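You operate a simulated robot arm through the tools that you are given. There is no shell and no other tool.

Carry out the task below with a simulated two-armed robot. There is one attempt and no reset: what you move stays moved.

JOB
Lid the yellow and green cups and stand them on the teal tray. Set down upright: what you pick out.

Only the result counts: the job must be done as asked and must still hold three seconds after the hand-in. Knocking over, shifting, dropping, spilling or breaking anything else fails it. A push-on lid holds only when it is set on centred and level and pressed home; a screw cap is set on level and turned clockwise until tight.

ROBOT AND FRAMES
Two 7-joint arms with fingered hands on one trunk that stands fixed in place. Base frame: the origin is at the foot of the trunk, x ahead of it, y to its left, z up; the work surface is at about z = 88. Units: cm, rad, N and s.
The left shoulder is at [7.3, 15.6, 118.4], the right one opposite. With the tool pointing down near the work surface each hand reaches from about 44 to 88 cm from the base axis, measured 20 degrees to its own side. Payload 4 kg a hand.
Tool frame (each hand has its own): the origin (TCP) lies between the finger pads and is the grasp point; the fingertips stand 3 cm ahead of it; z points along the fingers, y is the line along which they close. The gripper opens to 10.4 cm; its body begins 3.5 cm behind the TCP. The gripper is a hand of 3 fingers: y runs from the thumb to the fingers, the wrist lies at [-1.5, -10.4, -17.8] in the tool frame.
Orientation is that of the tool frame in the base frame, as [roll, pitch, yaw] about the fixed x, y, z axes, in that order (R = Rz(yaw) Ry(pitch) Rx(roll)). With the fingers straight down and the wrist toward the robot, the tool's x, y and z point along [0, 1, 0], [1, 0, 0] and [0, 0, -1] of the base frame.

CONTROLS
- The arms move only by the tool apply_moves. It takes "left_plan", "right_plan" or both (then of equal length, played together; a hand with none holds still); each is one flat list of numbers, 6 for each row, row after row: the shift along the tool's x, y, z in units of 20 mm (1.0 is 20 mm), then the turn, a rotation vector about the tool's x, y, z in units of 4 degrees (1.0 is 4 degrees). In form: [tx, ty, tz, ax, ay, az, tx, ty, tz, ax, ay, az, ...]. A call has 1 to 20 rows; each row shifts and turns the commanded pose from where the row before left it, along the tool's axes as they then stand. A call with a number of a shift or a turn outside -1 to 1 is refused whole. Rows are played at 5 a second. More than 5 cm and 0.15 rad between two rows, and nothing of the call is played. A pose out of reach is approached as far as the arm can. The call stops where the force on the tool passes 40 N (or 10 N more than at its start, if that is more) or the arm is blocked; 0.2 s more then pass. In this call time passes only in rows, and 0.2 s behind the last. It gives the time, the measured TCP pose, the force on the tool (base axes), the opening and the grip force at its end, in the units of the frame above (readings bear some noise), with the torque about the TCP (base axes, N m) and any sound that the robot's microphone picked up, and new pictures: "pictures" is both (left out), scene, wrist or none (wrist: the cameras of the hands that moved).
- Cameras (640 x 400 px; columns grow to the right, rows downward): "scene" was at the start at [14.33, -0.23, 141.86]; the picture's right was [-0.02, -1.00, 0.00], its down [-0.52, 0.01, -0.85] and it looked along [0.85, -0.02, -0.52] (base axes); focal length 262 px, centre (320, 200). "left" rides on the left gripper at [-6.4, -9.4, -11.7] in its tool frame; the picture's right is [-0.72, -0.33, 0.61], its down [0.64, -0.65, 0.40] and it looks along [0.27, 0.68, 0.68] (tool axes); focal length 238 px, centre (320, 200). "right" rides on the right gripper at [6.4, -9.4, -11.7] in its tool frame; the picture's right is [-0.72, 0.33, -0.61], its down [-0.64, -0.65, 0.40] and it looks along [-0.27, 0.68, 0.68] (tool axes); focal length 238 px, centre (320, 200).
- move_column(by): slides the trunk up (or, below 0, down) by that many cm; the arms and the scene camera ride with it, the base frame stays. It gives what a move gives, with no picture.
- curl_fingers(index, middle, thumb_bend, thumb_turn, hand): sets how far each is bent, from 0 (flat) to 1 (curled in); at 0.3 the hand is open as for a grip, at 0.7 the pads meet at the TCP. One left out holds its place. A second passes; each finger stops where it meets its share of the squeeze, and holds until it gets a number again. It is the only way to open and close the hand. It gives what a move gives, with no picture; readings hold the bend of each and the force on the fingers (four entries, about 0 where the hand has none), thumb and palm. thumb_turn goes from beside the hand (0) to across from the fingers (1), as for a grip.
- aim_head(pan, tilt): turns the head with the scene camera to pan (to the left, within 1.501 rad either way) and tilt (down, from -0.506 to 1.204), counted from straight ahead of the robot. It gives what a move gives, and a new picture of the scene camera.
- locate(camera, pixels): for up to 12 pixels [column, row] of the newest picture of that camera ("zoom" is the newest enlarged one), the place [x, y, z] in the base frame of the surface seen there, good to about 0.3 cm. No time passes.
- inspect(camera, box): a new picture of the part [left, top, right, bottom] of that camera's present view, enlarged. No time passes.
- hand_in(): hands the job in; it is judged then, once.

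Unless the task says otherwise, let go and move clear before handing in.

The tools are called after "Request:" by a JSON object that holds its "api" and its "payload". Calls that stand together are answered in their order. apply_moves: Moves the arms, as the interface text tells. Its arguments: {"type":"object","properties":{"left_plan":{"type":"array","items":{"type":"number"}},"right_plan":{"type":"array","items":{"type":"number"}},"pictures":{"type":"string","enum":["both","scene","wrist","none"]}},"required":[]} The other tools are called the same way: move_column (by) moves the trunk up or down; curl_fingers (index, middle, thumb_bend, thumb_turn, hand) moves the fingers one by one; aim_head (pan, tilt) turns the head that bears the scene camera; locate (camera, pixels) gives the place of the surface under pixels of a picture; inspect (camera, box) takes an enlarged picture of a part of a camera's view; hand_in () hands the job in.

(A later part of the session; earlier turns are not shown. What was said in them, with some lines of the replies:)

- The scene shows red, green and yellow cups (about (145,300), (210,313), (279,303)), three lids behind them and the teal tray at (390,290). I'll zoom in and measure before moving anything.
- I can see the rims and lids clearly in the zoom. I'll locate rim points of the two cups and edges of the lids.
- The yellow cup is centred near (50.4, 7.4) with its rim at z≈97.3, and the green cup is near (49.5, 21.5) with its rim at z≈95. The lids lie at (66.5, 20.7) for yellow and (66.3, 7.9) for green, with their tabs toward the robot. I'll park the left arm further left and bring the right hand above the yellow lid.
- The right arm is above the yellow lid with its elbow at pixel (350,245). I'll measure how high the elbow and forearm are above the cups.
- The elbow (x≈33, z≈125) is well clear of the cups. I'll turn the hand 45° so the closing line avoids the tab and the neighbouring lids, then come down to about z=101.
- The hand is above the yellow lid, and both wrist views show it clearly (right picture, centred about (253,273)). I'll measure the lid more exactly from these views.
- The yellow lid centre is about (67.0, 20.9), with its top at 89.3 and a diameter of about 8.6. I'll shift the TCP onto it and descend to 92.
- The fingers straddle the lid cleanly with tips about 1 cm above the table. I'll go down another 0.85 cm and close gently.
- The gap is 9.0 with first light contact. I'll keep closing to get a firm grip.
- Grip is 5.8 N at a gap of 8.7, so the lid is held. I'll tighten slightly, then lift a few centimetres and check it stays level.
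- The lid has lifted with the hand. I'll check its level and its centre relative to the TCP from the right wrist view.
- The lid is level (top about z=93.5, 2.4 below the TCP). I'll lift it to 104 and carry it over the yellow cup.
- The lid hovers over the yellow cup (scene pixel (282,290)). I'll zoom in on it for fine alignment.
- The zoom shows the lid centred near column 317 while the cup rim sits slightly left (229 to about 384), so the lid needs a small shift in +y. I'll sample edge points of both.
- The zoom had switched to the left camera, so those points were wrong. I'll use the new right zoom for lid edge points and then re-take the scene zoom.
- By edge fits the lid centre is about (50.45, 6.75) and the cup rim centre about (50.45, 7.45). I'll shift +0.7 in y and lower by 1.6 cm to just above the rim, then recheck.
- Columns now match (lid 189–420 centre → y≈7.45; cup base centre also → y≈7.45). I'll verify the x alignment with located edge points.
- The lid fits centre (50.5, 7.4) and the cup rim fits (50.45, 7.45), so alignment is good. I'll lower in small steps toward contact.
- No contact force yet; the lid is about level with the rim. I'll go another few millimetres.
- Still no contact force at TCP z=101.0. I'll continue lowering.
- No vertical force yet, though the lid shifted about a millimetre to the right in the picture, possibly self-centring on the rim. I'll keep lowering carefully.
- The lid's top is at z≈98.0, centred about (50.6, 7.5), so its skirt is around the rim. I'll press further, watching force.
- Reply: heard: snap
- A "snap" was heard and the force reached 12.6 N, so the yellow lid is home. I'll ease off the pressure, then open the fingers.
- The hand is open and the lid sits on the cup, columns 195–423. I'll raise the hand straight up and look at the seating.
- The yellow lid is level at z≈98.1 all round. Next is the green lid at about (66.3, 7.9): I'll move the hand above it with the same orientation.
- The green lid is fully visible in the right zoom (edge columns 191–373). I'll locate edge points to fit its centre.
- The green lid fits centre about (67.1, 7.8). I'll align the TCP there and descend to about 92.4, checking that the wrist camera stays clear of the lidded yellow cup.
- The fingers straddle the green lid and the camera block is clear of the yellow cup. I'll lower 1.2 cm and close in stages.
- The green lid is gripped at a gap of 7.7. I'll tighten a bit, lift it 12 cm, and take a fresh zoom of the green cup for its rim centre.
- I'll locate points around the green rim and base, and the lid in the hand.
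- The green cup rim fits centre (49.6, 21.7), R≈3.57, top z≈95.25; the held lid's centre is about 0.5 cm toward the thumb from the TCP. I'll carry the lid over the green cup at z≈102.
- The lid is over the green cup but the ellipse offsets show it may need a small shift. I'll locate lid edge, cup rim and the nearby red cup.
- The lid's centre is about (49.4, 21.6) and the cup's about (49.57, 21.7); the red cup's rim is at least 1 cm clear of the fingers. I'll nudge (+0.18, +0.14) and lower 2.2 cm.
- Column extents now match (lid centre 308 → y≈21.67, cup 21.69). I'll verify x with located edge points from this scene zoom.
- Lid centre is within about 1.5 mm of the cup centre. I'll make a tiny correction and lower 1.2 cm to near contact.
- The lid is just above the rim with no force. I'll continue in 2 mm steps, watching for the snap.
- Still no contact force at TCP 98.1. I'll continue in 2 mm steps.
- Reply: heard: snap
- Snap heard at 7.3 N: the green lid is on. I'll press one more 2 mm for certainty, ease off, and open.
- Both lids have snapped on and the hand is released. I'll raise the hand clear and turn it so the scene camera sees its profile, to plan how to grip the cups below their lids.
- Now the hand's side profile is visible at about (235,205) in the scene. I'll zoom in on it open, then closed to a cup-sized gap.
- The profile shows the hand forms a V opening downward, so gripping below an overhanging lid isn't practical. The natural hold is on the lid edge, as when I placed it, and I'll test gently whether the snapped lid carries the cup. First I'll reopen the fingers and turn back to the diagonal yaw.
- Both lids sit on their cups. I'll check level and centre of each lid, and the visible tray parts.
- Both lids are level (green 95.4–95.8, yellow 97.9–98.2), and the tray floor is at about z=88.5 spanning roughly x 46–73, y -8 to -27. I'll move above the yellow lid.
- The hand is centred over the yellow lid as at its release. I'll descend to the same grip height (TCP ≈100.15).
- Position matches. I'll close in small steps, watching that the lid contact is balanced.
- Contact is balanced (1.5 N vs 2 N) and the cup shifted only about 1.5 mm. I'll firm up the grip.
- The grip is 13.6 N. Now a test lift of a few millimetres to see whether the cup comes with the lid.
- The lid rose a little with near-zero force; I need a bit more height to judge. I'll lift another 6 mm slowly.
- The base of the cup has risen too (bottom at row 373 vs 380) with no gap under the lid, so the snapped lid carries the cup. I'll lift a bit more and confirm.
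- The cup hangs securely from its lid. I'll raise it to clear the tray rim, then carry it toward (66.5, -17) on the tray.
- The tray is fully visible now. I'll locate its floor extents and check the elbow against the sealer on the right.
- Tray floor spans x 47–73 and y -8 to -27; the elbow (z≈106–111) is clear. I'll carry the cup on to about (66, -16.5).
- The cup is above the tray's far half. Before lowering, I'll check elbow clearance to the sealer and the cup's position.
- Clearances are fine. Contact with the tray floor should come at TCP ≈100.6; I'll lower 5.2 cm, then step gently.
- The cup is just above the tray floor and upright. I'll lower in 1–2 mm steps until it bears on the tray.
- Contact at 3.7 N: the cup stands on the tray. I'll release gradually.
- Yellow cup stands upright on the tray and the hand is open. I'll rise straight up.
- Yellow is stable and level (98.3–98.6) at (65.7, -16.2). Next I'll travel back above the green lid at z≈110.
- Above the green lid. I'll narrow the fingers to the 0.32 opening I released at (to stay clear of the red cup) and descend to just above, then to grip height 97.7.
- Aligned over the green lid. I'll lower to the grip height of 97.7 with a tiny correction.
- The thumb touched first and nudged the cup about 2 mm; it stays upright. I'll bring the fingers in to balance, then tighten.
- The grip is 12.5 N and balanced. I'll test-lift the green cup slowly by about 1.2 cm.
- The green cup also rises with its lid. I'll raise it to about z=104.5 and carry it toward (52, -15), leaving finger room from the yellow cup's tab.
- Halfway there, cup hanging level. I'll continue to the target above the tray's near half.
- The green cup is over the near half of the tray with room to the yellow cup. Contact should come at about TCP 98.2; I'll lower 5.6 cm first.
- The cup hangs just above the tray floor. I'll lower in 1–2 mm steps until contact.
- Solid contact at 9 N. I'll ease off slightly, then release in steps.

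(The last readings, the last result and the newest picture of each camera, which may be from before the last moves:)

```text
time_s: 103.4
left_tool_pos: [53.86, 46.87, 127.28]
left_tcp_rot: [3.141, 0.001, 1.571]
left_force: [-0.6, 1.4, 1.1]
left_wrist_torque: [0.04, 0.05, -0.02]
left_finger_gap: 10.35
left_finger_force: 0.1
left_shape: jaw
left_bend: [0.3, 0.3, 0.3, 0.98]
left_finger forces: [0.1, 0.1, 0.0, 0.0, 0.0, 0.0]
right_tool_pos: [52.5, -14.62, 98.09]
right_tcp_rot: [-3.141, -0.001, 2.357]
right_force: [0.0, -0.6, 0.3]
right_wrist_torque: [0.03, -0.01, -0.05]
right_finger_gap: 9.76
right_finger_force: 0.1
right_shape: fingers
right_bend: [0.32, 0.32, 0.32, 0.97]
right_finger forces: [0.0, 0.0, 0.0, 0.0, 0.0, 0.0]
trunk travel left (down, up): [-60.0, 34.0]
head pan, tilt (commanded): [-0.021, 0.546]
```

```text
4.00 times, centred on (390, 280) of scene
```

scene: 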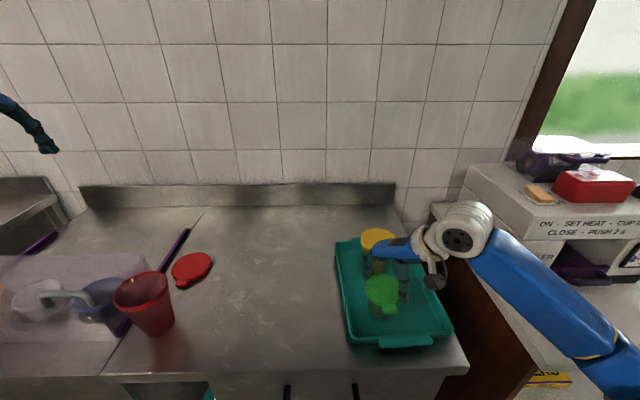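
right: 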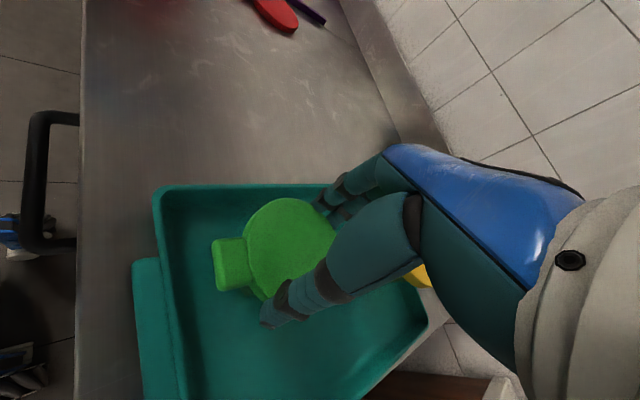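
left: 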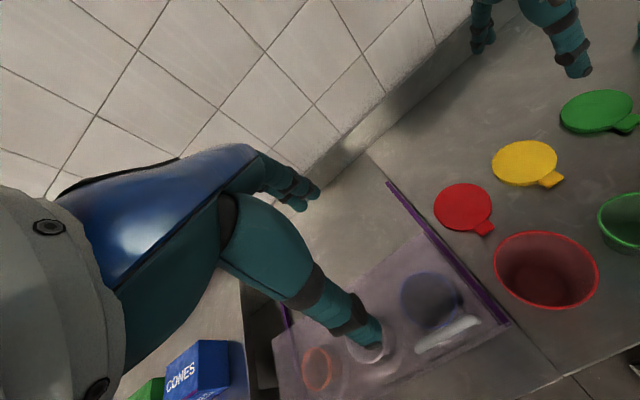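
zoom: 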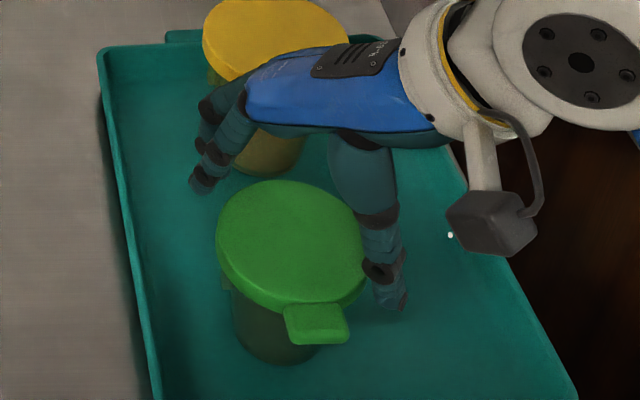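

The green cup stands free of the fingers. I'll rise straight up and well clear, then check both cups.

Request:
{"api": "apply_moves", "payload": {"right_plan": [0, 0, -0.2, 0, 0, 0, 0, 0, -0.4, 0, 0, 0, 0, 0, -0.7, 0, 0, 0, 0, 0, -0.9, 0, 0, 0, 0, 0, -1, 0, 0, 0, 0, 0, -1, 0, 0, 0, 0, 0, -1, 0, 0, 0, 0, 0, -1, 0, 0, 0, 0, 0, -1, 0, 0, 0, 0, 0, -1, 0, 0, 0], "pictures": "both"}}

Request:
{"api": "inspect", "payload": {"camera": "scene", "box": [330, 220, 450, 330]}}

Request:
{"api": "inspect", "payload": {"camera": "scene", "box": [320, 220, 460, 350]}}

```text
time_s: 105.6
left_tool_pos: [53.9, 46.95, 127.32]
left_tcp_rot: [3.141, 0.003, 1.57]
left_force: [-0.3, -0.1, 0.1]
left_wrist_torque: [0.02, -0.05, -0.01]
left_finger_gap: 10.34
left_finger_force: 0.0
left_shape: jaw
left_bend: [0.3, 0.3, 0.3, 0.98]
left_finger forces: [0.0, 0.0, 0.0, 0.1, 0.1, 0.0]
right_tool_pos: [52.45, -14.7, 114.68]
right_tcp_rot: [-3.14, -0.001, 2.356]
right_force: [-0.4, 1.0, -1.2]
right_wrist_torque: [0.02, 0.01, 0.04]
right_finger_gap: 9.79
right_finger_force: 0.1
right_shape: fingers
right_bend: [0.32, 0.32, 0.32, 0.97]
right_finger forces: [0.0, 0.1, 0.0, 0.1, 0.0, 0.1]
trunk travel left (down, up): [-60.0, 34.0]
head pan, tilt (commanded): [-0.021, 0.546]
```

scene: 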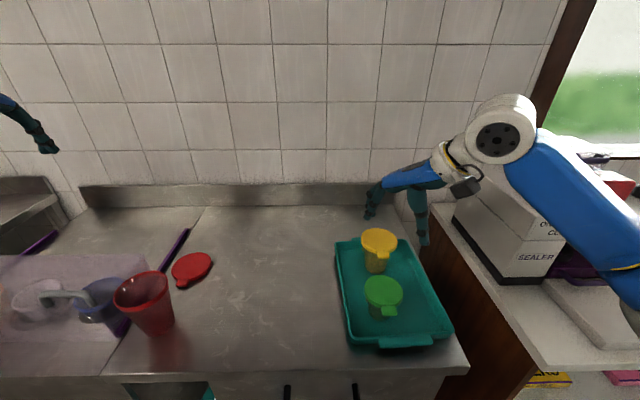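
right: 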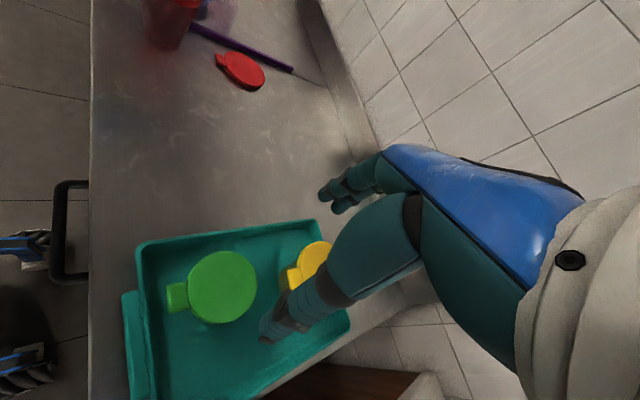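

```text
3.64 times, centred on (390, 275) of scene
```

zoom: 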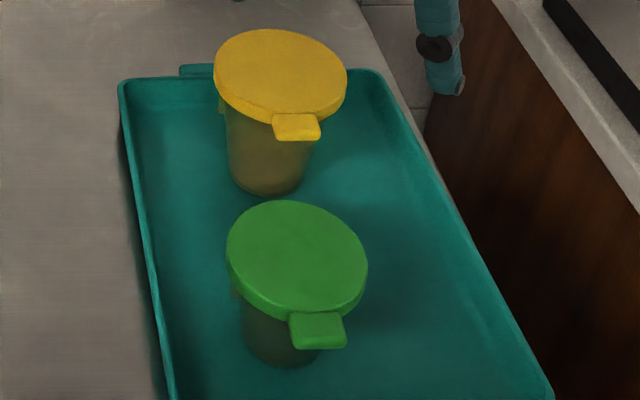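

```text
3.08 times, centred on (390, 285) of scene
```

zoom: 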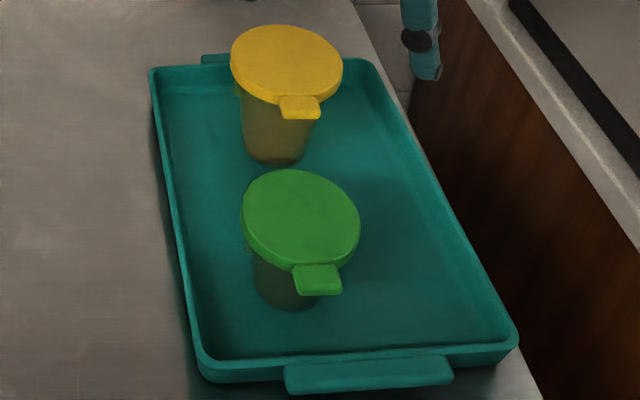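

Both lidded cups stand in the tray, and the red cup and red lid look where they were. I'll check that both lids are level before handing in.

Request:
{"api": "locate", "payload": {"camera": "zoom", "pixels": [[236, 65], [285, 30], [338, 75], [260, 90], [285, 60], [247, 220], [290, 175], [354, 225], [270, 250], [300, 215], [320, 255], [310, 85]]}}

Request:
{"api": "locate", "payload": {"camera": "scene", "pixels": [[192, 268], [120, 295], [168, 285], [145, 308], [345, 245], [400, 242], [395, 343], [180, 265], [205, 262], [150, 330]]}}

```text
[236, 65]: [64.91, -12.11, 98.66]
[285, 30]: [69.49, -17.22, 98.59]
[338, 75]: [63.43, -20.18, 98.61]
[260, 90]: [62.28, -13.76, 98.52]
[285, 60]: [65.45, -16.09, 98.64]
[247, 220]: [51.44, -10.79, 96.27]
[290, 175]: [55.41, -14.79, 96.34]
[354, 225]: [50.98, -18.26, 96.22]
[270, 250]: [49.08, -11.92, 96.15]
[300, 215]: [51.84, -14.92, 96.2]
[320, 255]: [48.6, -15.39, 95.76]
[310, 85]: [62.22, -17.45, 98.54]
```

```text
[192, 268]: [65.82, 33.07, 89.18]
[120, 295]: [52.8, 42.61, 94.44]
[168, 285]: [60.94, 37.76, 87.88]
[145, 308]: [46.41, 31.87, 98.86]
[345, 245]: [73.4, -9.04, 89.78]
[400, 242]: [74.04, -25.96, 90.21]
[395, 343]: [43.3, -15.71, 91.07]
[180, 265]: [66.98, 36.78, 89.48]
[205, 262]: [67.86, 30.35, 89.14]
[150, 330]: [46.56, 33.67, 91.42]
```

Both lids are level (yellow at about 98.6, green at about 96.2). The cups stand on the tray floor, nothing else has moved, and both hands are clear. I'm handing in.

Request:
{"api": "hand_in", "payload": {}}

```text
The job is handed in.
```

The yellow and green cups are lidded and standing upright on the teal tray. I've handed the job in and have no verdict back.

- **Lids:** each one snapped audibly when pressed on. Both still read level after the cups were set down, with the yellow lid top at about z = 98.6 and the green at about z = 96.2.
- **Placement:** the yellow cup is in the far half of the tray and the green in the near half, with a clear gap between them.
- **How I moved them:** the hand could not grip the cups below the overhanging lids. I carried each cup by its lid, after a small test lift to confirm the lid held.
- **Everything else:** the red cup, red lid and tray look unmoved. Both hands were open and clear at the hand-in.
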